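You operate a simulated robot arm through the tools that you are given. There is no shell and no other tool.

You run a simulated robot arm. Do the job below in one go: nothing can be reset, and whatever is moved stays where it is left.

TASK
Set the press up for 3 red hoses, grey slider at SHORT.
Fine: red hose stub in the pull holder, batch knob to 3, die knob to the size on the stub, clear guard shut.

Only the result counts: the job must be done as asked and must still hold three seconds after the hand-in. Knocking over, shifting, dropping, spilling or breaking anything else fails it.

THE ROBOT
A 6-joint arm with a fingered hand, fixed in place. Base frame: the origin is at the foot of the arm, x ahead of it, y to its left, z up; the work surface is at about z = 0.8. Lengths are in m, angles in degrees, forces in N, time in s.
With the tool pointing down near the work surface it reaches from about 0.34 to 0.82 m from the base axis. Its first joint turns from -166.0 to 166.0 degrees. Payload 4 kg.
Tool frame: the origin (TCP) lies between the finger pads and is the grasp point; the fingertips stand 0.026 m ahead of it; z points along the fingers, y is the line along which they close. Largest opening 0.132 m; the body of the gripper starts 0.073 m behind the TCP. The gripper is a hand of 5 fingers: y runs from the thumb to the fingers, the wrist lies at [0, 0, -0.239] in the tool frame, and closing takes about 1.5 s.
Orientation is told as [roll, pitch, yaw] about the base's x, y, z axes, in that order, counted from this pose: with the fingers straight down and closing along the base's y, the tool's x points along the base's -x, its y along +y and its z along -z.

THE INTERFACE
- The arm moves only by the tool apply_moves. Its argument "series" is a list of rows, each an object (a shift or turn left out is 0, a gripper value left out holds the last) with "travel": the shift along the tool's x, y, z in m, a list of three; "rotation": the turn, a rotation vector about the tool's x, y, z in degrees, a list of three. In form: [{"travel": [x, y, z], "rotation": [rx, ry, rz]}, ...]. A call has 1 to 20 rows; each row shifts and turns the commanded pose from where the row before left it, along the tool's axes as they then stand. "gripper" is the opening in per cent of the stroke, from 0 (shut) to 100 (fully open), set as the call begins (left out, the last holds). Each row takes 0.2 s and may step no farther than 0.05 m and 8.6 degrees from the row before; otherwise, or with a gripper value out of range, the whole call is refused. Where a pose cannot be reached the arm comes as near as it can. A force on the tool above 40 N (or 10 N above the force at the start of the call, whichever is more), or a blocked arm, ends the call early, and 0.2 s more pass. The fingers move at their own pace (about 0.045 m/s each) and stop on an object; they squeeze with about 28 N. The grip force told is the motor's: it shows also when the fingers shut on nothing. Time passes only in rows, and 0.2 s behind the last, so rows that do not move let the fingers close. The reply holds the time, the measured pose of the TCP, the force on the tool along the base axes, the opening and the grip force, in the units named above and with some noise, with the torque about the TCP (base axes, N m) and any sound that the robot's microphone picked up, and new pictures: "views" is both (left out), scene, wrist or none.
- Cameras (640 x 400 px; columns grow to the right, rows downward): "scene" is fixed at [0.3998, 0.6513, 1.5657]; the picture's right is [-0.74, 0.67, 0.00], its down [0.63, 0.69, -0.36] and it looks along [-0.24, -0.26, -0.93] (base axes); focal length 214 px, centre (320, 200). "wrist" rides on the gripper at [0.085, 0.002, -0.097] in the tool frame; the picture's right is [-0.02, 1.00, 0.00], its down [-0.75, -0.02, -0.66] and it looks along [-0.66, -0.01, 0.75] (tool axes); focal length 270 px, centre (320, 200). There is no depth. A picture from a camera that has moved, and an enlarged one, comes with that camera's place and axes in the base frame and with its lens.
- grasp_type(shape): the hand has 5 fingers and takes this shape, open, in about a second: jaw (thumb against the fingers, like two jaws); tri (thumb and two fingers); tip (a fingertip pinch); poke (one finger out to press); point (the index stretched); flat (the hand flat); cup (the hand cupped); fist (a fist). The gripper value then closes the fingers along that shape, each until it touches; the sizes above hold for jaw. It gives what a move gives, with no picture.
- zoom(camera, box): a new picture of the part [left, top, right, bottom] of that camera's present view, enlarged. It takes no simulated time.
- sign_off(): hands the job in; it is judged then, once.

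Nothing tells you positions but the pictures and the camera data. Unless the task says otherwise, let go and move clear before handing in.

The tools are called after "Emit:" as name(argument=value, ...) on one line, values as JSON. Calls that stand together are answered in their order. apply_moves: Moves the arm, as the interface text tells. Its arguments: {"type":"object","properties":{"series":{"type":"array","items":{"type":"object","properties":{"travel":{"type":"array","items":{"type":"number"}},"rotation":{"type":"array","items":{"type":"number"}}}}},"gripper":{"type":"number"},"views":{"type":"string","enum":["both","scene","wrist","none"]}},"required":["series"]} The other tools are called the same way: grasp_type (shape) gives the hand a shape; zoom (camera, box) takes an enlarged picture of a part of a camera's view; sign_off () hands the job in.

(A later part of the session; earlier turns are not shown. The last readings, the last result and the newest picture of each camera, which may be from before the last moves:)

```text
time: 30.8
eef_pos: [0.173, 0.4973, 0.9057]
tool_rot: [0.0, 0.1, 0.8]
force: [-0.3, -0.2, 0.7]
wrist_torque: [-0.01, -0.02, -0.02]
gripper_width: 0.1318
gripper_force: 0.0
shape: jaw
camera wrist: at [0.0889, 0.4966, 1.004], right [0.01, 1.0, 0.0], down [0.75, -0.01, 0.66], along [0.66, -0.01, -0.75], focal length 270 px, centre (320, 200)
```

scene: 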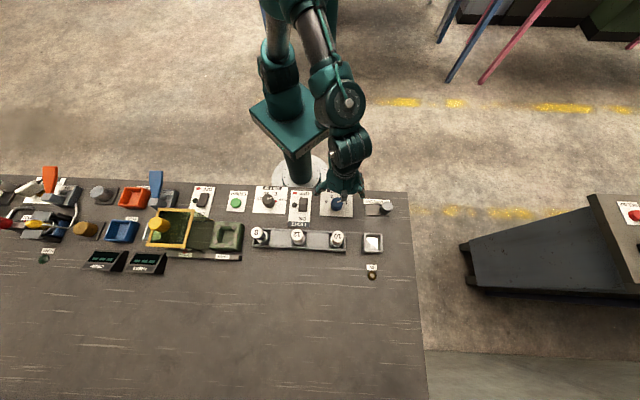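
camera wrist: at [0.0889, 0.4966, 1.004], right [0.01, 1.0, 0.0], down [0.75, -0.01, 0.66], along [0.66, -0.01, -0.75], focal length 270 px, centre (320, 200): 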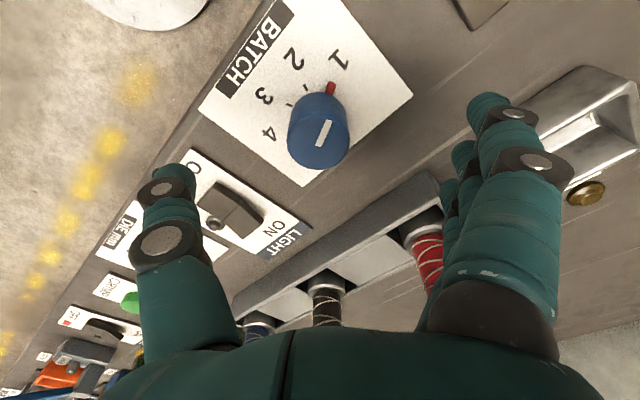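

Emit:
apply_moves(series=[{"travel": [-0.002, -0.0025, 0.03]}, {"travel": [0, 0, 0.024]}, {}], views="wrist")

Emit:
apply_moves(series=[{}, {}, {}, {}, {}, {}, {}, {}], gripper=15)

```text
time: 31.6
eef_pos: [0.1761, 0.493, 0.8532]
tool_rot: [-0.1, 0.0, 0.7]
force: [-0.2, 0.5, 0.6]
wrist_torque: [0.01, -0.02, 0.02]
gripper_width: 0.1319
gripper_force: 0.0
shape: jaw
camera wrist: at [0.0919, 0.4938, 0.9504], right [0.01, 1.0, 0.0], down [0.75, -0.01, 0.66], along [0.66, 0.0, -0.75], focal length 270 px, centre (320, 200)
```

wrist: 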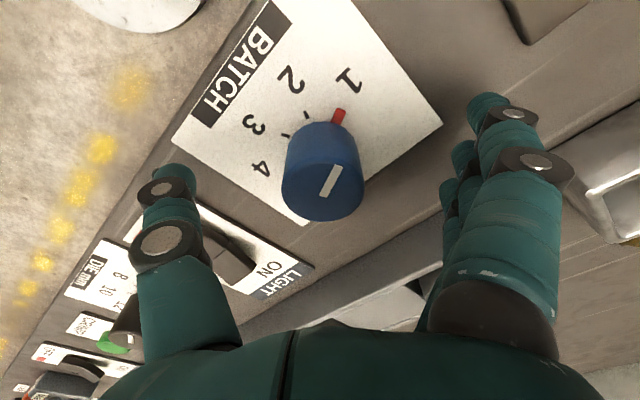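

```text
time: 33.4
eef_pos: [0.1743, 0.4927, 0.8537]
tool_rot: [-0.1, -0.1, 0.8]
force: [-0.4, -2.7, -0.5]
wrist_torque: [-0.01, 0.0, 0.0]
gripper_width: 0.0213
gripper_force: 12.0
shape: jaw
camera wrist: at [0.0918, 0.4934, 0.9504], right [0.01, 1.0, 0.0], down [0.75, 0.0, 0.66], along [0.66, -0.01, -0.75], focal length 270 px, centre (320, 200)
```

scene: 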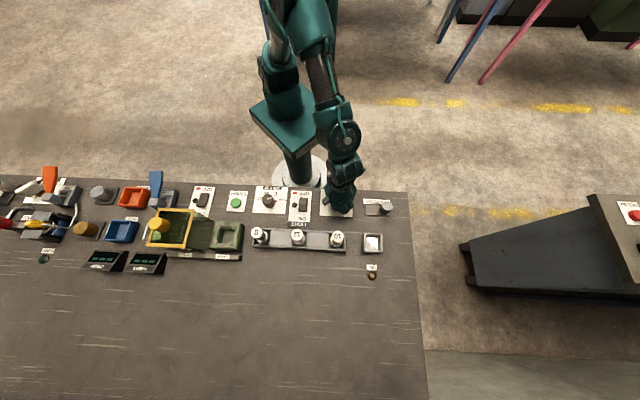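
wrist: 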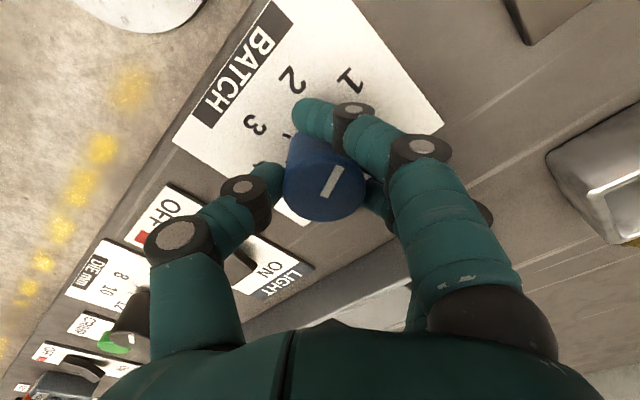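

Emit:
apply_moves(series=[{}, {}, {}, {"rotation": [0, 0, -8.5]}, {"rotation": [0, 0, -8.5]}, {"rotation": [0, 0, -8.5]}, {}], gripper=0)

```text
time: 35.0
eef_pos: [0.1759, 0.4942, 0.853]
tool_rot: [-0.1, 0.0, 26.3]
force: [11.5, -16.1, -1.1]
wrist_torque: [-0.24, -0.16, -0.1]
gripper_width: 0.0204
gripper_force: 28.5
shape: jaw
camera wrist: at [0.0998, 0.4574, 0.9504], right [-0.43, 0.91, 0.0], down [0.68, 0.32, 0.66], along [0.6, 0.28, -0.75], focal length 270 px, centre (320, 200)
```

scene: 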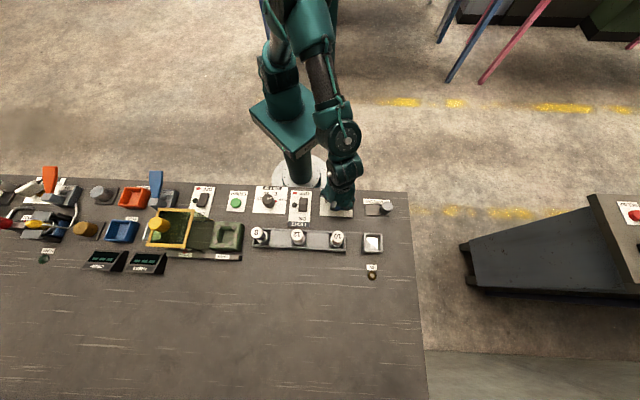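
wrist: 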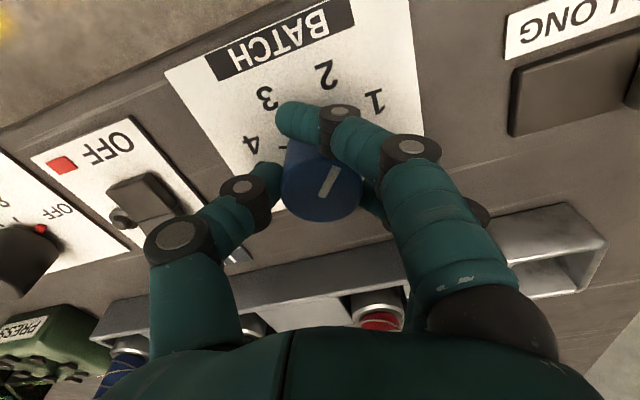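

Emit:
apply_moves(series=[{"rotation": [0, 0, -8.5]}, {"rotation": [0, 0, -8.5]}, {"rotation": [0, 0, -8.5]}, {"rotation": [0, 0, -8.5]}, {}])

```text
time: 36.2
eef_pos: [0.1757, 0.4934, 0.8536]
tool_rot: [0.0, 0.0, 60.4]
force: [17.1, -12.9, -4.9]
wrist_torque: [-0.24, -0.34, -0.05]
gripper_width: 0.0204
gripper_force: 27.8
shape: jaw
camera wrist: at [0.1332, 0.4211, 0.9507], right [-0.86, 0.51, 0.0], down [0.39, 0.65, 0.66], along [0.34, 0.57, -0.75], focal length 270 px, centre (320, 200)
```

scene: 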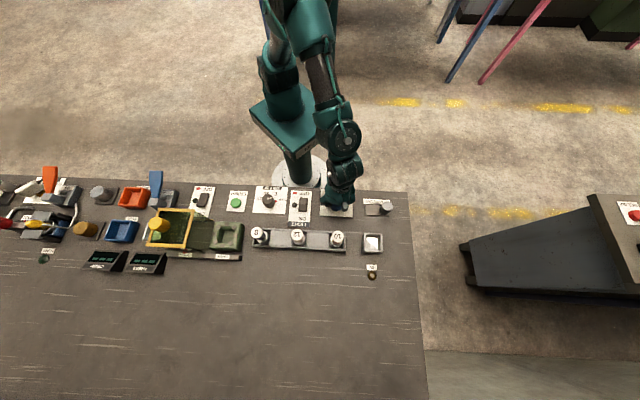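
wrist: 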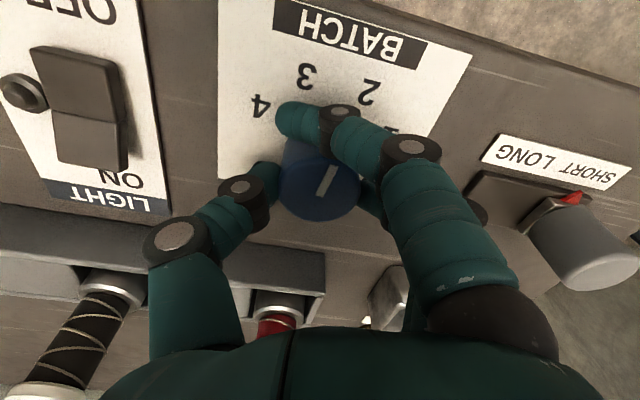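

Emit:
apply_moves(series=[{"rotation": [0, 0, -8.5]}, {"rotation": [0, 0, -8.5]}, {"rotation": [0, 0, -8.5]}, {"rotation": [0, 0, -4.9]}, {}])

```text
time: 37.4
eef_pos: [0.1764, 0.4942, 0.8526]
tool_rot: [-0.1, -0.1, 90.8]
force: [23.2, -9.5, 4.1]
wrist_torque: [-0.17, -0.54, -0.04]
gripper_width: 0.0211
gripper_force: 28.4
shape: jaw
camera wrist: at [0.176, 0.4091, 0.9502], right [-1.0, 0.01, 0.0], down [0.01, 0.75, 0.66], along [0.01, 0.66, -0.75], focal length 270 px, centre (320, 200)
```

scene: 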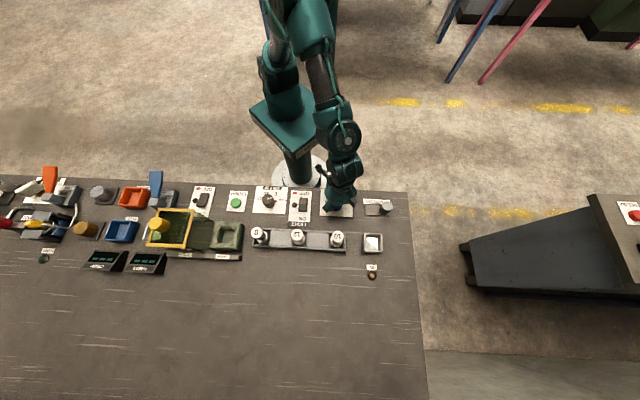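
wrist: 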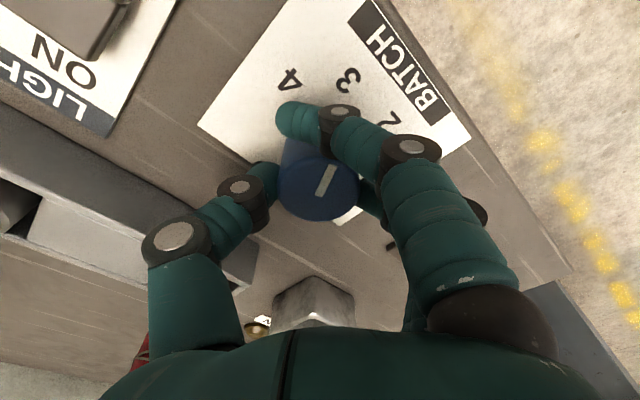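

Now open, lift, and look at where the knob points.

Emit:
apply_moves(series=[{}, {}, {}, {}, {}, {}, {"travel": [0, 0, -0.03]}, {"travel": [0, 0, -0.04]}, {}], gripper=100, views="wrist")

Emit:
zoom(camera="wrist", box=[200, 20, 440, 170])

```text
time: 39.4
eef_pos: [0.1744, 0.4935, 0.9239]
tool_rot: [0.1, -0.1, 90.7]
force: [0.1, 0.5, -0.2]
wrist_torque: [0.01, -0.02, -0.02]
gripper_width: 0.1315
gripper_force: 0.0
shape: jaw
camera wrist: at [0.1752, 0.4092, 1.0219], right [-1.0, 0.01, 0.0], down [0.01, 0.75, 0.66], along [0.01, 0.66, -0.75], focal length 270 px, centre (320, 200)
```

wrist: 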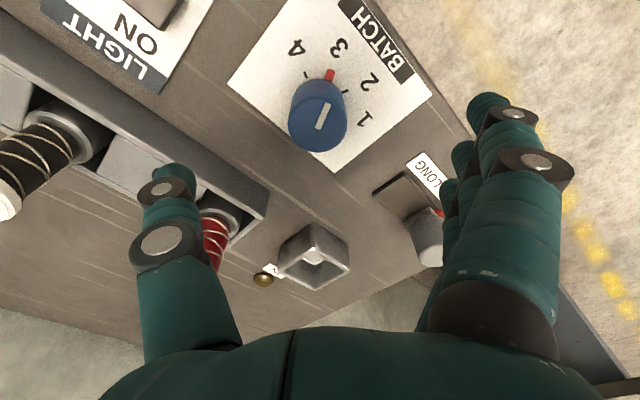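

```text
2.67 times, centred on (320, 95) of wrist
camera zoom: at [0.1752, 0.4092, 1.0219], right [-1.0, 0.01, 0.0], down [0.01, 0.75, 0.66], along [0.01, 0.66, -0.75], focal length 721 px, centre (320, 480)
```

zoom: 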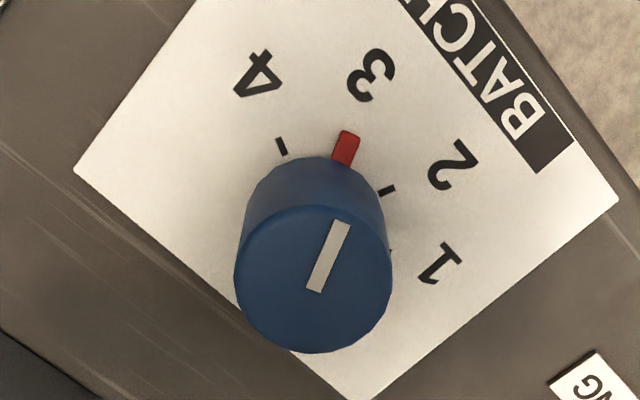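

The batch knob points at 3. Next is the die knob at about (0.35, 0.316), which has the same layout, so OFF to 10 is 90° anticlockwise.

Emit:
apply_moves(series=[{"travel": [0, 0, -0.03], "rotation": [0, 0, 8.5]}, {"rotation": [0, 0, 8.5]}, {"rotation": [0, 0, 8.5]}, {"rotation": [0, 0, 8.5]}, {"rotation": [0, 0, 8.5]}, {"rotation": [0, 0, 8.5]}, {"rotation": [0, 0, 8.5]}, {"rotation": [0, 0, 8.5]}, {"rotation": [0, 0, 8.5]}, {"rotation": [0, 0, 8.5]}, {"rotation": [0, 0, 4.7]}, {"travel": [-0.0295, -0.0297, 0]}, {"travel": [-0.0295, -0.0297, 0]}, {"travel": [-0.0295, -0.0297, 0]}, {"travel": [-0.0295, -0.0297, 0]}, {"travel": [-0.0295, -0.0297, 0]}, {"travel": [-0.0295, -0.0297, 0]}, {}])

```text
time: 43.2
eef_pos: [0.356, 0.3187, 0.9563]
tool_rot: [0.0, 0.0, 1.0]
force: [-1.3, -0.1, 0.3]
wrist_torque: [0.03, -0.01, 0.01]
gripper_width: 0.132
gripper_force: 0.1
shape: jaw
camera wrist: at [0.2732, 0.3189, 1.0528], right [0.0, 1.0, 0.0], down [0.75, 0.0, 0.66], along [0.66, 0.0, -0.75], focal length 270 px, centre (320, 200)
```

scene: 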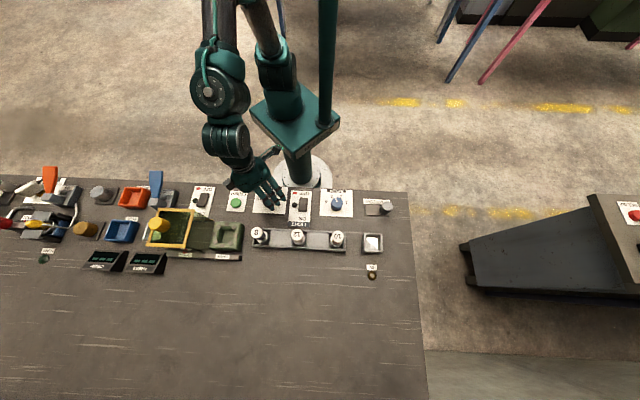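
wrist: 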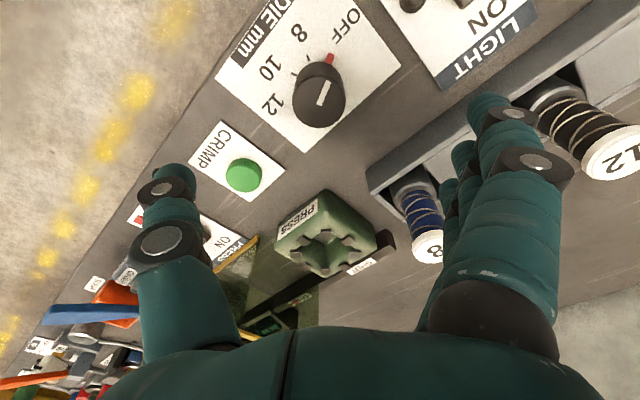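

Emit:
apply_moves(series=[{"travel": [0.007, 0.001, 0.035]}, {"travel": [0, 0, 0.02]}, {}], views="wrist")

Emit:
zoom(camera="wrist", box=[200, 20, 440, 220])

```text
time: 44.0
eef_pos: [0.3498, 0.3188, 0.8986]
tool_rot: [0.0, 0.0, 1.0]
force: [-0.6, 0.4, -0.8]
wrist_torque: [0.01, 0.0, -0.04]
gripper_width: 0.1317
gripper_force: 0.0
shape: jaw
camera wrist: at [0.2656, 0.3194, 0.9958], right [0.0, 1.0, 0.0], down [0.75, 0.0, 0.66], along [0.66, 0.0, -0.75], focal length 270 px, centre (320, 200)
```

wrist: 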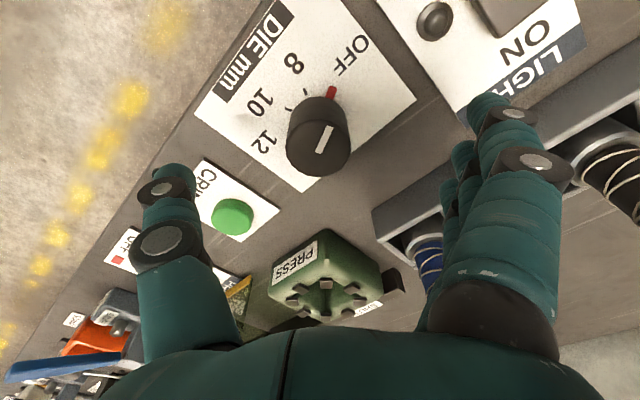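

```text
2.00 times, centred on (320, 120) of wrist
camera zoom: at [0.2656, 0.3194, 0.9958], right [0.0, 1.0, 0.0], down [0.75, 0.0, 0.66], along [0.66, 0.0, -0.75], focal length 541 px, centre (320, 360)
```

zoom: 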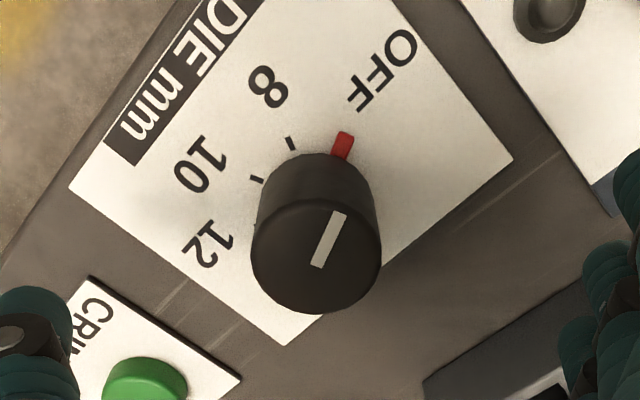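

Emit:
apply_moves(series=[{"travel": [0.0015, 0.0005, 0.03]}, {"travel": [0, 0, 0.016]}, {}], views="wrist")

Emit:
apply_moves(series=[{}, {}, {}, {}, {}, {}, {}, {}, {}, {}], gripper=0)

```text
time: 44.8
eef_pos: [0.347, 0.3208, 0.8525]
tool_rot: [0.0, 0.1, 1.0]
force: [-0.6, -0.4, -0.6]
wrist_torque: [0.0, 0.0, 0.03]
gripper_width: 0.1316
gripper_force: 0.1
shape: jaw
camera wrist: at [0.2627, 0.3199, 0.9495], right [0.0, 1.0, 0.0], down [0.75, 0.0, 0.66], along [0.66, 0.0, -0.75], focal length 270 px, centre (320, 200)
```

wrist: 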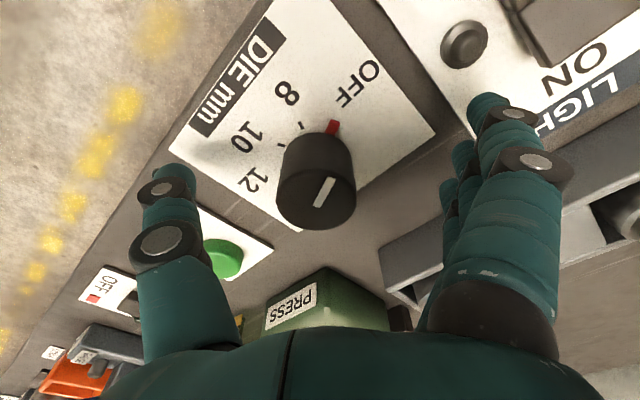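

```text
time: 47.0
eef_pos: [0.3458, 0.3187, 0.8518]
tool_rot: [-0.1, -0.1, 0.9]
force: [0.1, -8.7, -1.2]
wrist_torque: [-0.11, 0.03, 0.02]
gripper_width: 0.0197
gripper_force: 28.3
shape: jaw
camera wrist: at [0.2627, 0.3192, 0.9494], right [0.0, 1.0, 0.0], down [0.75, 0.0, 0.66], along [0.66, 0.0, -0.75], focal length 270 px, centre (320, 200)
```

scene: 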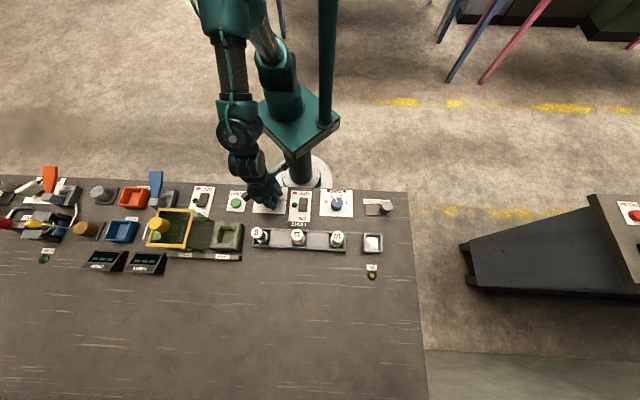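
wrist: 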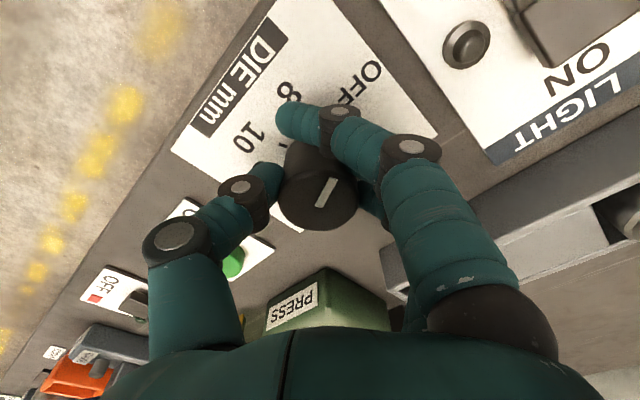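

Emit:
apply_moves(series=[{"rotation": [0, 0, -8.5]}, {"rotation": [0, 0, -8.5]}, {"rotation": [0, 0, -8.5]}, {"rotation": [0, 0, -8.5]}, {"rotation": [0, 0, -8.5]}, {}], views="wrist")

```text
time: 48.5
eef_pos: [0.3458, 0.3174, 0.8517]
tool_rot: [-0.3, 0.5, 43.3]
force: [4.4, -16.6, 4.8]
wrist_torque: [-0.3, -0.09, -0.1]
gripper_width: 0.0209
gripper_force: 27.7
shape: jaw
stopped in row 6: the force on the tool passed its limit at 40 N (the readings are from after the stop); the commanded pose is now the measured one
camera wrist: at [0.2845, 0.26, 0.9497], right [-0.67, 0.74, -0.01], down [0.56, 0.51, 0.65], along [0.49, 0.43, -0.76], focal length 270 px, centre (320, 200)
```

wrist: 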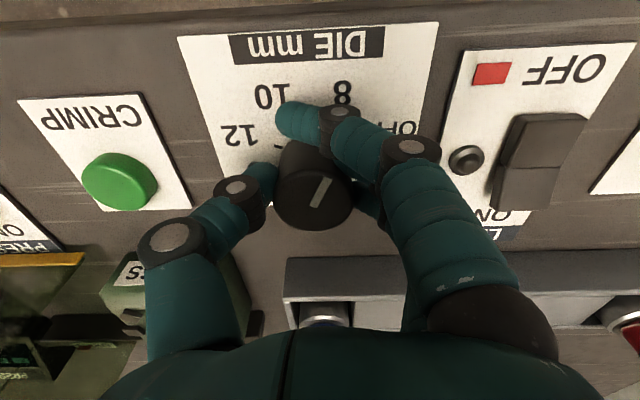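

Emit:
apply_moves(series=[{"travel": [0.0014, -0.0015, 0], "rotation": [0, 0, -6]}, {"rotation": [0, 0, -6]}, {"rotation": [0, 0, -6]}, {}], views="wrist")

```text
time: 49.5
eef_pos: [0.3466, 0.3141, 0.8523]
tool_rot: [-0.2, 0.4, 61.4]
force: [13.4, -26.2, 4.8]
wrist_torque: [-0.5, -0.33, -0.27]
gripper_width: 0.0211
gripper_force: 28.2
shape: jaw
camera wrist: at [0.3055, 0.2416, 0.9497], right [-0.87, 0.5, 0.0], down [0.37, 0.66, 0.65], along [0.33, 0.57, -0.76], focal length 270 px, centre (320, 200)
```

wrist: 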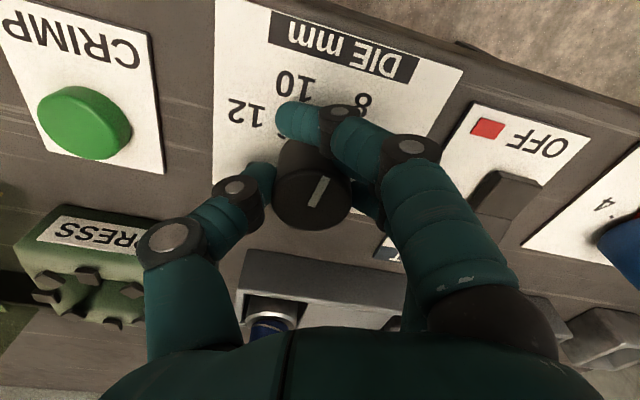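

Emit:
apply_moves(series=[{"travel": [0.001, -0.002, 0], "rotation": [0, 0, -4]}, {"travel": [0.0, -0.001, 0], "rotation": [0, 0, -6]}, {"rotation": [0, 0, -6]}, {}], views="none")

```text
time: 50.5
eef_pos: [0.3499, 0.3125, 0.8523]
tool_rot: [-0.1, 0.5, 77.5]
force: [6.8, -26.5, 3.2]
wrist_torque: [-0.44, -0.2, -0.19]
gripper_width: 0.0215
gripper_force: 28.1
shape: jaw
```

Emit:
apply_moves(series=[{"travel": [0.0015, -0.0005, 0], "rotation": [0, 0, -4.5]}, {"travel": [0.001, 0, 0], "rotation": [0, 0, -4.5]}, {"rotation": [0, 0, -4.5]}, {}], views="wrist")

```text
time: 51.5
eef_pos: [0.3498, 0.3121, 0.8515]
tool_rot: [-0.1, 0.1, 91.0]
force: [24.7, -11.2, 3.4]
wrist_torque: [-0.22, -0.47, -0.2]
gripper_width: 0.0215
gripper_force: 28.2
shape: jaw
camera wrist: at [0.3499, 0.2269, 0.9496], right [-1.0, 0.0, 0.0], down [0.0, 0.76, 0.66], along [0.0, 0.66, -0.76], focal length 270 px, centre (320, 200)
```

wrist: 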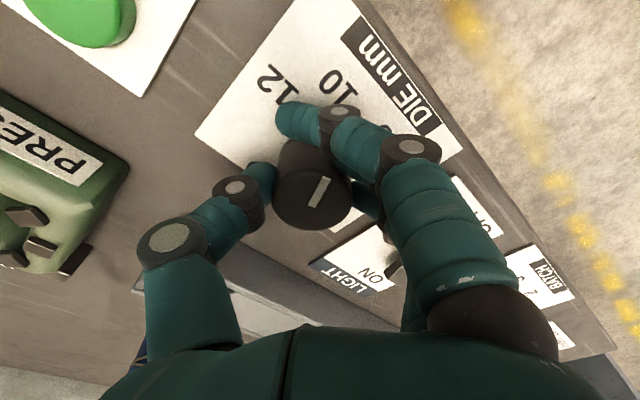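

Emit:
apply_moves(series=[{}, {}, {}, {}, {}, {}, {"travel": [0, 0, -0.03]}, {"travel": [0, 0, -0.04]}, {}], gripper=100, views="wrist")

Emit:
zoom(camera="wrist", box=[200, 20, 440, 170])

```text
time: 53.5
eef_pos: [0.3493, 0.3123, 0.9217]
tool_rot: [0.1, 0.3, 91.0]
force: [0.8, -0.3, 0.9]
wrist_torque: [0.02, 0.0, 0.04]
gripper_width: 0.132
gripper_force: 0.0
shape: jaw
camera wrist: at [0.3502, 0.2278, 1.0202], right [-1.0, 0.0, 0.0], down [0.0, 0.76, 0.65], along [0.0, 0.65, -0.76], focal length 270 px, centre (320, 200)
```

wrist: 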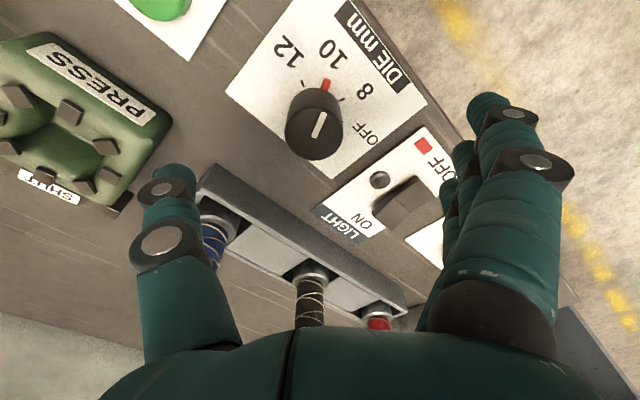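

```text
2.67 times, centred on (320, 95) of wrist
camera zoom: at [0.3502, 0.2278, 1.0202], right [-1.0, 0.0, 0.0], down [0.0, 0.76, 0.65], along [0.0, 0.65, -0.76], focal length 721 px, centre (320, 480)
```

zoom: 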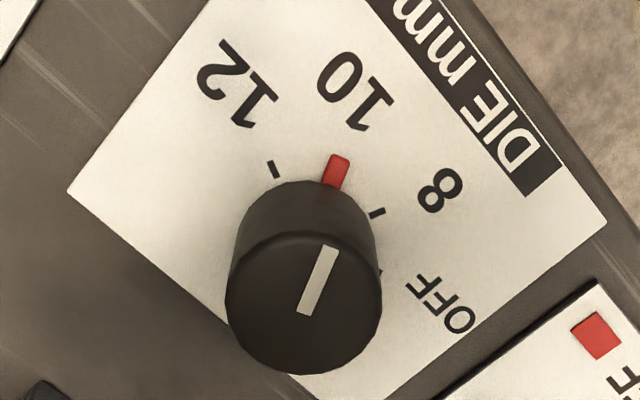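

The die knob points at 10. Next is the red stub at about (0.27, 0.59), top near z 0.91. I'll rise, turn to table yaw and go above it.

Emit:
apply_moves(series=[{"travel": [0, 0, -0.04]}, {"travel": [0, 0, -0.04]}, {"rotation": [0, 0, 8.5]}, {"rotation": [0, 0, 8.5]}, {"rotation": [0, 0, 8.5]}, {"rotation": [0, 0, 8.5]}, {"rotation": [0, 0, 8.5]}, {"rotation": [0, 0, 0.7]}, {"travel": [-0.0255, 0.0408, 0]}, {"travel": [-0.0255, 0.0408, 0]}, {"travel": [-0.0255, 0.0408, 0]}, {"travel": [-0.0255, 0.0408, 0]}, {"travel": [-0.0255, 0.0408, 0]}, {"travel": [-0.0255, 0.0408, 0]}, {}])

Emit:
zoom(camera="wrist", box=[200, 20, 440, 220])

```text
time: 56.7
eef_pos: [0.2691, 0.5934, 1.0023]
tool_rot: [-0.1, 0.4, 47.8]
force: [-0.4, -0.6, 0.6]
wrist_torque: [0.03, 0.02, -0.05]
gripper_width: 0.132
gripper_force: 0.1
shape: jaw
camera wrist: at [0.2116, 0.5308, 1.1001], right [-0.73, 0.69, 0.0], down [0.52, 0.55, 0.65], along [0.45, 0.47, -0.76], focal length 270 px, centre (320, 200)
```

scene: 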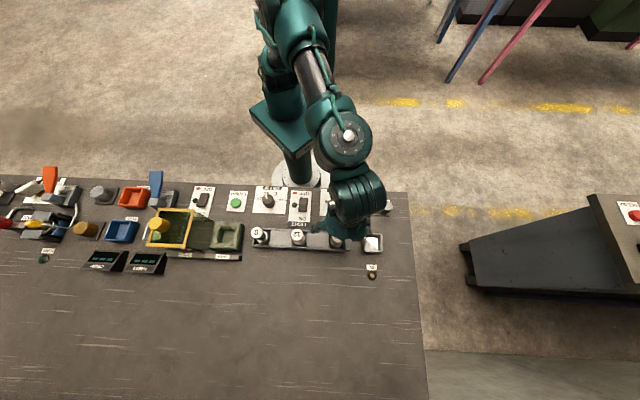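
wrist: 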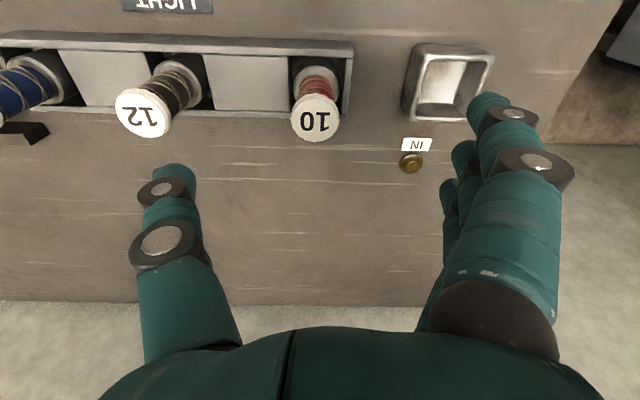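

```text
2.00 times, centred on (320, 120) of wrist
camera zoom: at [0.2116, 0.5308, 1.1001], right [-0.73, 0.69, 0.0], down [0.52, 0.55, 0.65], along [0.45, 0.47, -0.76], focal length 541 px, centre (320, 360)
```

zoom: 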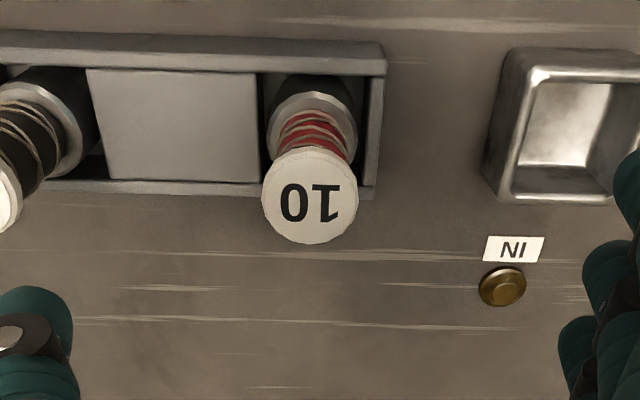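

Emit:
apply_moves(series=[{"travel": [-0.0019, -0.0042, 0.035]}, {"travel": [0, 0, 0.035]}, {}], views="wrist")

```text
time: 57.5
eef_pos: [0.2743, 0.5889, 0.93]
tool_rot: [0.0, 0.3, 47.8]
force: [0.7, 0.1, 0.1]
wrist_torque: [0.0, -0.03, 0.04]
gripper_width: 0.132
gripper_force: 0.1
shape: jaw
camera wrist: at [0.2176, 0.5278, 1.0286], right [-0.73, 0.69, 0.0], down [0.52, 0.55, 0.65], along [0.45, 0.47, -0.76], focal length 270 px, centre (320, 200)
```

wrist: 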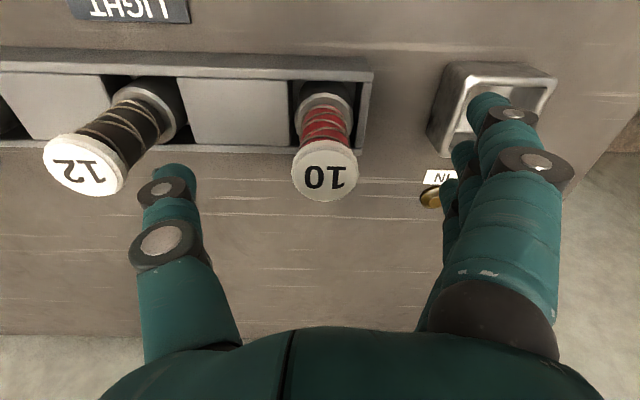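

Emit:
apply_moves(series=[{"travel": [0, 0.002, 0.03]}, {"travel": [0, 0, 0.02]}, {}], views="wrist")

```text
time: 58.3
eef_pos: [0.2729, 0.5895, 0.8803]
tool_rot: [-0.2, 0.3, 47.8]
force: [0.7, 0.8, -0.2]
wrist_torque: [0.0, 0.01, 0.02]
gripper_width: 0.1317
gripper_force: 0.0
shape: jaw
camera wrist: at [0.2163, 0.529, 0.9785], right [-0.73, 0.69, 0.0], down [0.52, 0.55, 0.65], along [0.45, 0.48, -0.76], focal length 270 px, centre (320, 200)
```

wrist: 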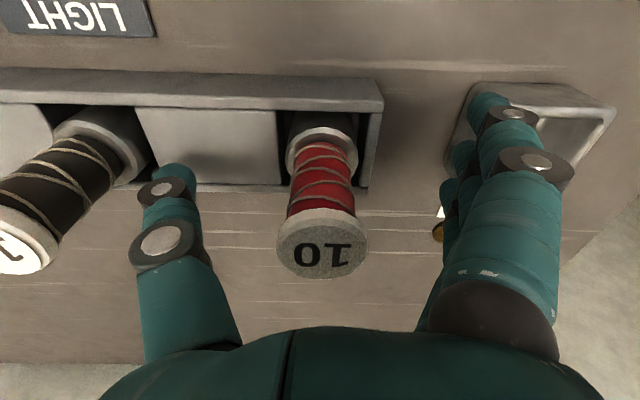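

Emit:
apply_moves(series=[{}, {}, {}, {}, {}, {}, {}, {}, {}, {}], gripper=0)

```text
time: 60.5
eef_pos: [0.2737, 0.5905, 0.8811]
tool_rot: [-0.2, 0.3, 47.8]
force: [0.9, -0.7, 4.1]
wrist_torque: [0.06, 0.05, -0.03]
gripper_width: 0.011
gripper_force: 28.6
shape: jaw
camera wrist: at [0.2164, 0.5289, 0.979], right [-0.73, 0.69, 0.0], down [0.52, 0.55, 0.65], along [0.45, 0.48, -0.76], focal length 270 px, centre (320, 200)
```

scene: 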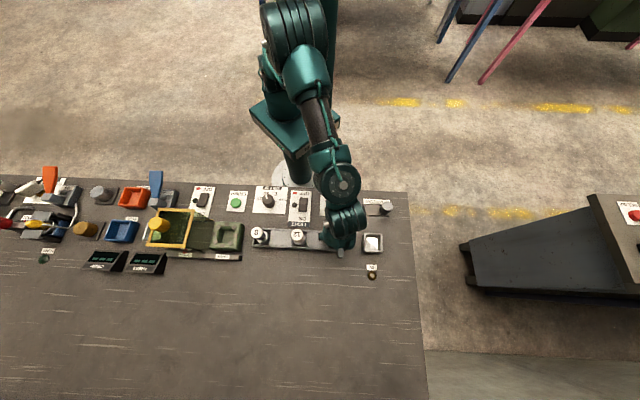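
wrist: 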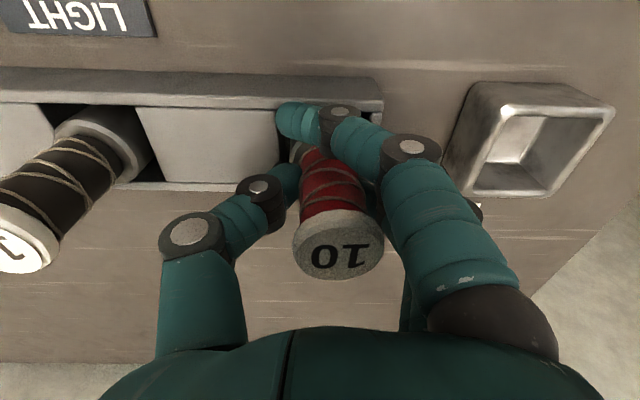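

Emit:
apply_moves(series=[{"travel": [0, 0, -0.02]}, {"travel": [0, 0, -0.03]}, {"travel": [0, 0, -0.03]}, {}])

Emit:
zoom(camera="wrist", box=[240, 60, 560, 290])

Emit:
zoom(camera="scene", box=[280, 180, 420, 290])

```text
time: 61.5
eef_pos: [0.2724, 0.5898, 0.9611]
tool_rot: [-0.1, 0.2, 47.9]
force: [0.4, 0.5, -3.6]
wrist_torque: [0.02, -0.04, 0.0]
gripper_width: 0.0101
gripper_force: 28.0
shape: jaw
camera wrist: at [0.2154, 0.5285, 1.0589], right [-0.73, 0.69, 0.0], down [0.52, 0.55, 0.65], along [0.45, 0.47, -0.76], focal length 270 px, centre (320, 200)
```

scene: 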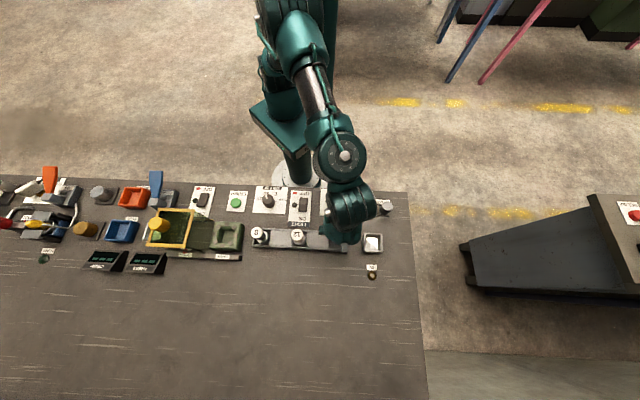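
wrist: 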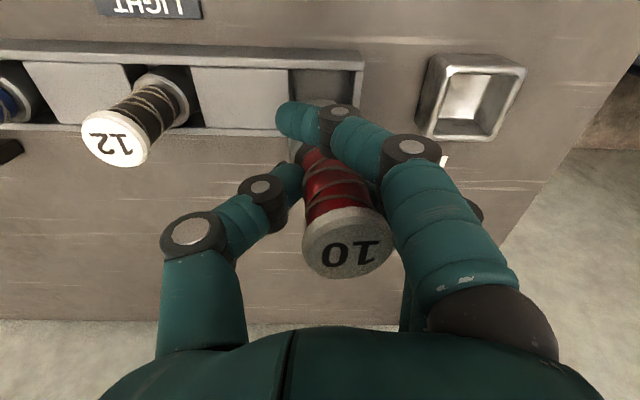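

```text
1.74 times, centred on (400, 175) of wrist
camera zoom: at [0.2154, 0.5285, 1.0589], right [-0.73, 0.69, 0.0], down [0.52, 0.55, 0.65], along [0.45, 0.47, -0.76], focal length 470 px, centre (181, 244)
```

zoom: 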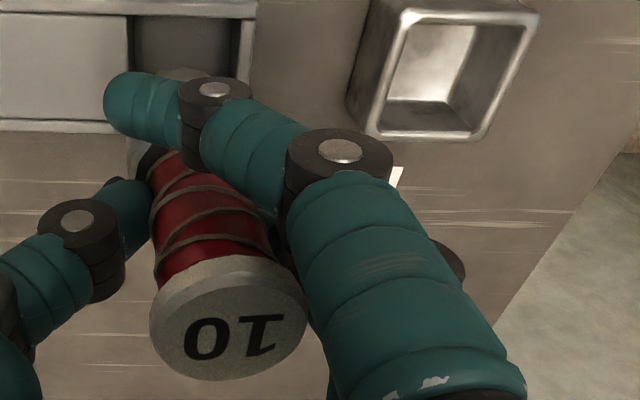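

```text
3.64 times, centred on (350, 235) of scene
camera zoom: at [0.3998, 0.6513, 1.5657], right [-0.74, 0.67, 0.0], down [0.63, 0.69, -0.36], along [-0.24, -0.26, -0.93], focal length 780 px, centre (211, 73)
```

zoom: 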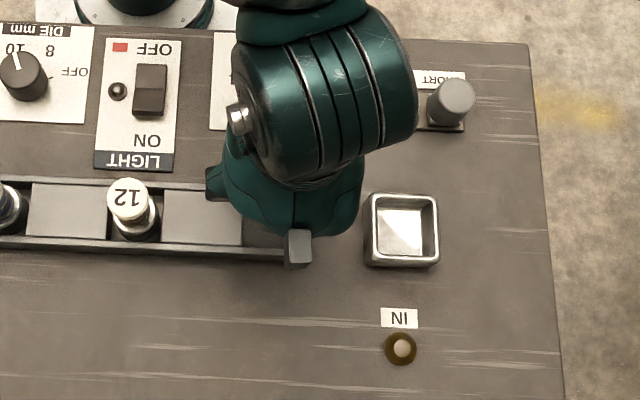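

Emit:
zoom(camera="scene", box=[355, 215, 395, 265])

Emit:
zoom(camera="wrist", box=[400, 40, 540, 150])

```text
8.00 times, centred on (375, 240) of scene
camera zoom: at [0.3998, 0.6513, 1.5657], right [-0.74, 0.67, 0.0], down [0.63, 0.69, -0.36], along [-0.24, -0.26, -0.93], focal length 1716 px, centre (-120, -120)
```

zoom: 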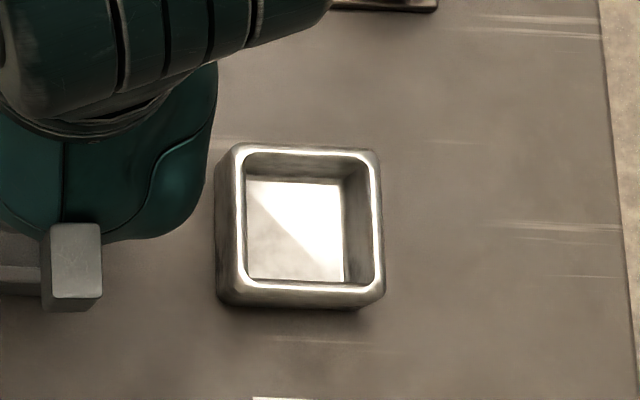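

```text
3.64 times, centred on (470, 95) of wrist
camera zoom: at [0.2154, 0.5285, 1.0589], right [-0.73, 0.69, 0.0], down [0.52, 0.55, 0.65], along [0.45, 0.47, -0.76], focal length 983 px, centre (-226, 582)
```

zoom: 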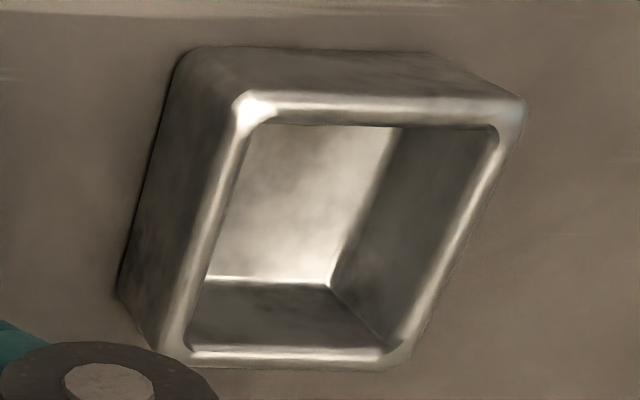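

The red stub is lifted and leans about 6° towards +l in the grip. The cup centre triangulates to (0.183, 0.679) with the rim at z 0.84. I'll carry the stub there and tilt the hand to bring it upright.

Emit:
apply_moves(series=[{"travel": [-0.0025, 0.0393, 0]}, {"travel": [-0.0025, 0.0393, 0]}, {"travel": [-0.0025, 0.0393, 0]}, {"rotation": [-6.5, 0, 0]}, {}])

Emit:
zoom(camera="wrist", box=[220, 60, 460, 290])

Emit:
zoom(camera="scene", box=[330, 180, 410, 290])

```text
time: 62.7
eef_pos: [0.1903, 0.6744, 0.9612]
tool_rot: [6.4, 0.3, 47.8]
force: [-0.2, 0.6, -3.7]
wrist_torque: [-0.04, 0.02, 0.0]
gripper_width: 0.0099
gripper_force: 28.3
shape: jaw
camera wrist: at [0.1409, 0.605, 1.0588], right [-0.72, 0.68, 0.11], down [0.57, 0.5, 0.65], along [0.39, 0.53, -0.75], focal length 270 px, centre (320, 200)
```

scene: 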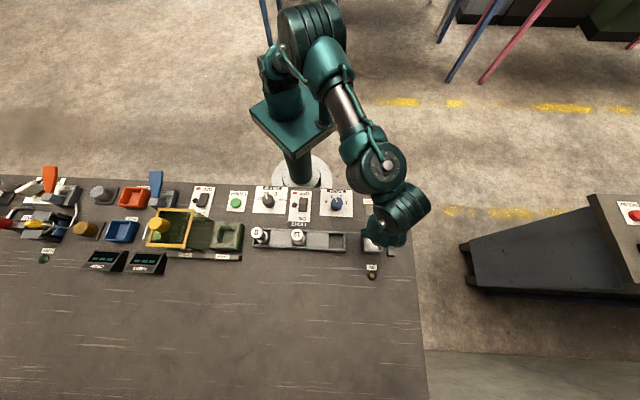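
wrist: 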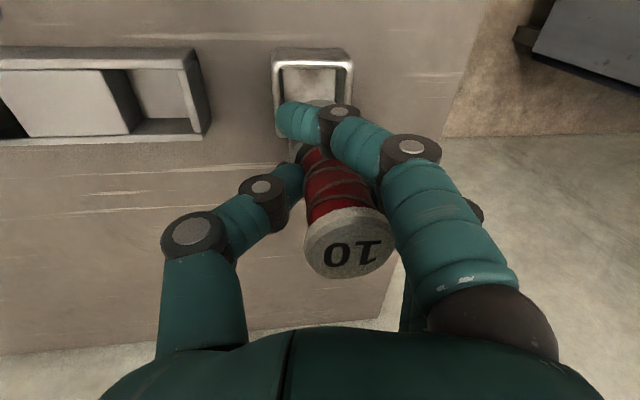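

```text
1.74 times, centred on (340, 175) of wrist
camera zoom: at [0.1409, 0.605, 1.0588], right [-0.72, 0.68, 0.11], down [0.57, 0.5, 0.65], along [0.39, 0.53, -0.75], focal length 470 px, centre (285, 244)
```

zoom: 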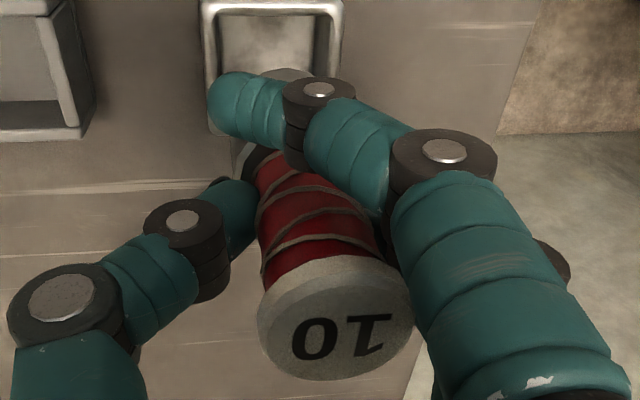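

```text
3.64 times, centred on (370, 235) of scene
camera zoom: at [0.3998, 0.6513, 1.5657], right [-0.74, 0.67, 0.0], down [0.63, 0.69, -0.36], along [-0.24, -0.26, -0.93], focal length 780 px, centre (138, 73)
```

zoom: 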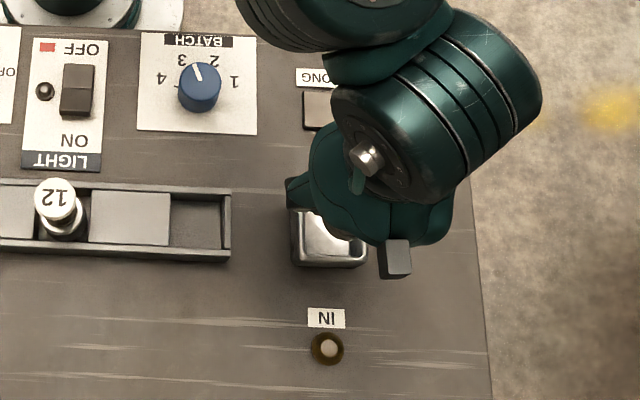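

Emit:
zoom(camera="wrist", box=[265, 40, 375, 150])

```text
3.64 times, centred on (320, 95) of wrist
camera zoom: at [0.1409, 0.605, 1.0588], right [-0.72, 0.68, 0.11], down [0.57, 0.5, 0.65], along [0.39, 0.53, -0.75], focal length 983 px, centre (320, 582)
```

zoom: 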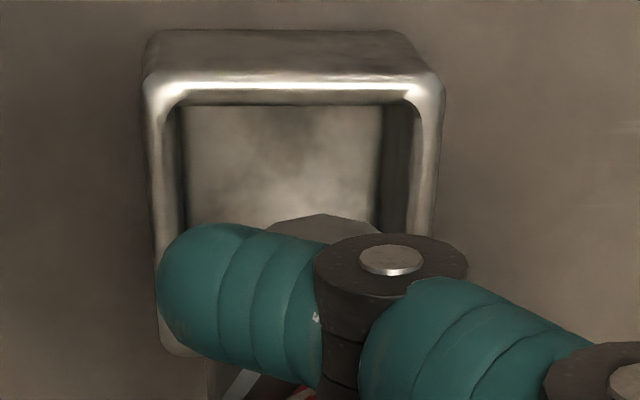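

Emit:
apply_moves(series=[{"travel": [0, -0.00279, 0.02485]}, {"travel": [0, -0.00279, 0.02485]}, {}], views="both")

Emit:
zoom(camera="wrist", box=[230, 60, 430, 220])

Emit:
zoom(camera="scene", box=[340, 200, 420, 280])

```text
time: 63.5
eef_pos: [0.1907, 0.6735, 0.9093]
tool_rot: [6.4, 0.4, 47.9]
force: [0.3, -0.9, -2.8]
wrist_torque: [-0.01, -0.03, -0.02]
gripper_width: 0.01
gripper_force: 27.7
shape: jaw
camera wrist: at [0.142, 0.6049, 1.0077], right [-0.72, 0.68, 0.11], down [0.57, 0.5, 0.65], along [0.39, 0.53, -0.75], focal length 270 px, centre (320, 200)
```

scene: 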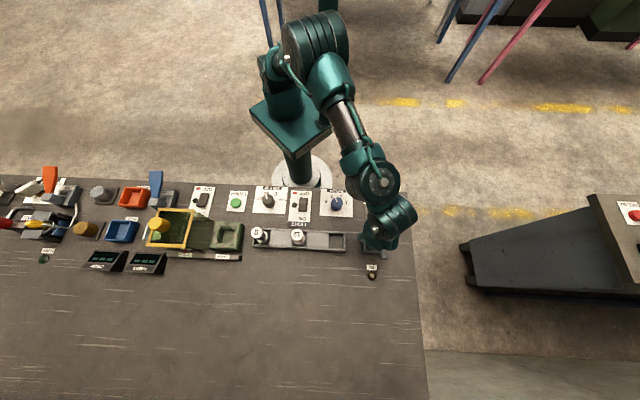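
wrist: 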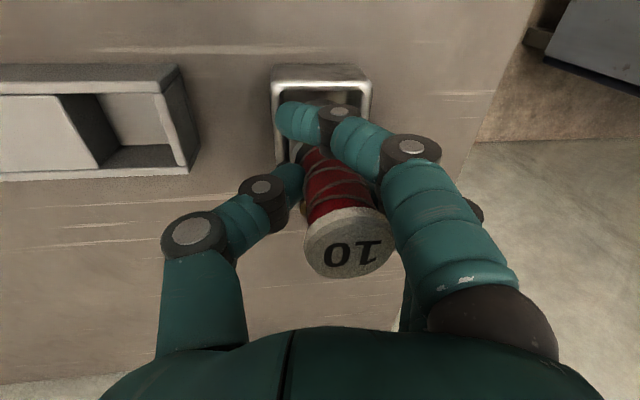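

```text
2.50 times, centred on (330, 140) of wrist
camera zoom: at [0.142, 0.6049, 1.0077], right [-0.72, 0.68, 0.11], down [0.57, 0.5, 0.65], along [0.39, 0.53, -0.75], focal length 676 px, centre (295, 350)
```

zoom: 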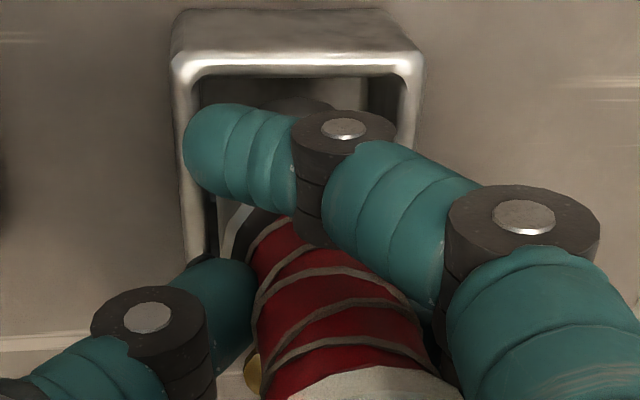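

```text
5.00 times, centred on (380, 240) of scene
camera zoom: at [0.3998, 0.6513, 1.5657], right [-0.74, 0.67, 0.0], down [0.63, 0.69, -0.36], along [-0.24, -0.26, -0.93], focal length 1072 px, centre (20, 0)
```

zoom: 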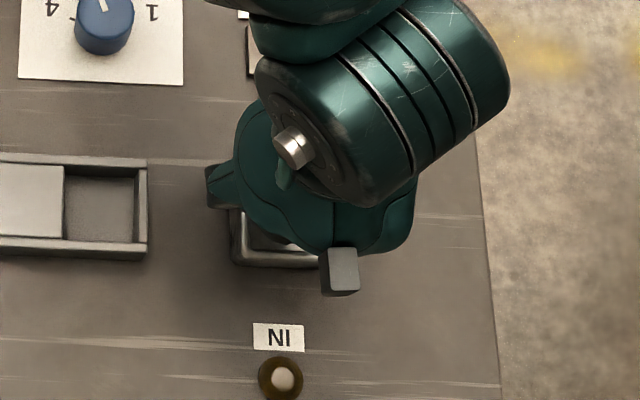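

Emit:
apply_moves(series=[{"travel": [0.001, -0.00056, 0.00497]}, {"travel": [0, -0.00056, 0.00497]}, {"travel": [0, -0.00056, 0.00497]}, {}], views="wrist")

```text
time: 64.5
eef_pos: [0.1896, 0.6731, 0.8955]
tool_rot: [6.4, 0.3, 47.8]
force: [0.1, 0.5, -3.5]
wrist_torque: [0.0, -0.02, -0.02]
gripper_width: 0.0103
gripper_force: 27.7
shape: jaw
camera wrist: at [0.1407, 0.6045, 0.993], right [-0.72, 0.68, 0.11], down [0.57, 0.5, 0.65], along [0.39, 0.53, -0.75], focal length 270 px, centre (320, 200)
```

wrist: 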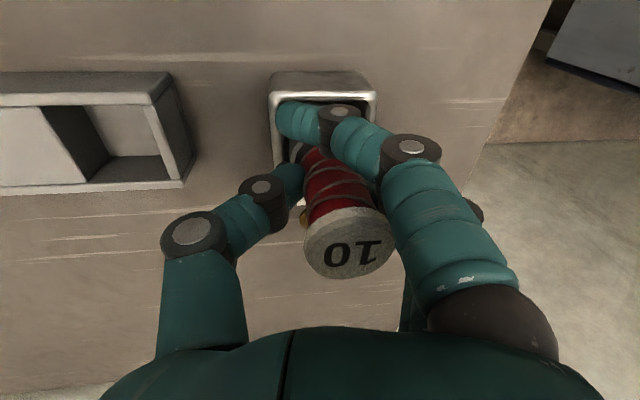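

Emit:
apply_moves(series=[{"travel": [0, -0.00045, 0.00398]}, {"travel": [0, -0.00045, 0.00398]}, {}], views="none")

Emit:
apply_moves(series=[{"travel": [0, -0.00034, 0.00298]}, {"travel": [0, -0.00034, 0.00298]}, {}], views="wrist")

```text
time: 65.3
eef_pos: [0.1891, 0.6732, 0.887]
tool_rot: [6.4, 0.2, 47.8]
force: [0.2, -0.2, -3.9]
wrist_torque: [-0.01, -0.03, 0.03]
gripper_width: 0.01
gripper_force: 28.3
shape: jaw
```

```text
time: 66.1
eef_pos: [0.1898, 0.6742, 0.8803]
tool_rot: [6.4, 0.2, 47.8]
force: [-0.1, -0.6, -3.6]
wrist_torque: [-0.01, 0.01, -0.02]
gripper_width: 0.0102
gripper_force: 27.5
shape: jaw
camera wrist: at [0.1406, 0.6047, 0.9779], right [-0.72, 0.68, 0.11], down [0.57, 0.5, 0.65], along [0.39, 0.53, -0.75], focal length 270 px, centre (320, 200)
```

wrist: 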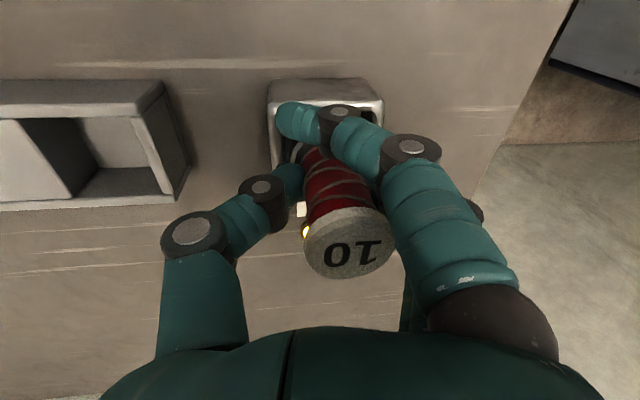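

The IN lamp has lit yellow, so the stub is inside the holder. I'll lower it gently until it touches the bottom.

Emit:
apply_moves(series=[{"travel": [0, -0.00022, 0.002]}, {"travel": [0, -0.00022, 0.002]}, {}], views="none")

Emit:
apply_moves(series=[{"travel": [0, -0.00011, 0.001]}, {"travel": [0, -0.00011, 0.001]}, {}], views="none")

```text
time: 66.9
eef_pos: [0.19, 0.6734, 0.8784]
tool_rot: [6.5, 0.1, 47.8]
force: [2.1, -4.2, 19.2]
wrist_torque: [0.06, 0.13, 0.05]
gripper_width: 0.0112
gripper_force: 27.8
shape: jaw
```

```text
time: 67.7
eef_pos: [0.1896, 0.6733, 0.8758]
tool_rot: [6.4, 0.1, 47.8]
force: [8.1, 0.3, 35.0]
wrist_torque: [0.3, 0.2, -0.04]
gripper_width: 0.0127
gripper_force: 28.4
shape: jaw
```

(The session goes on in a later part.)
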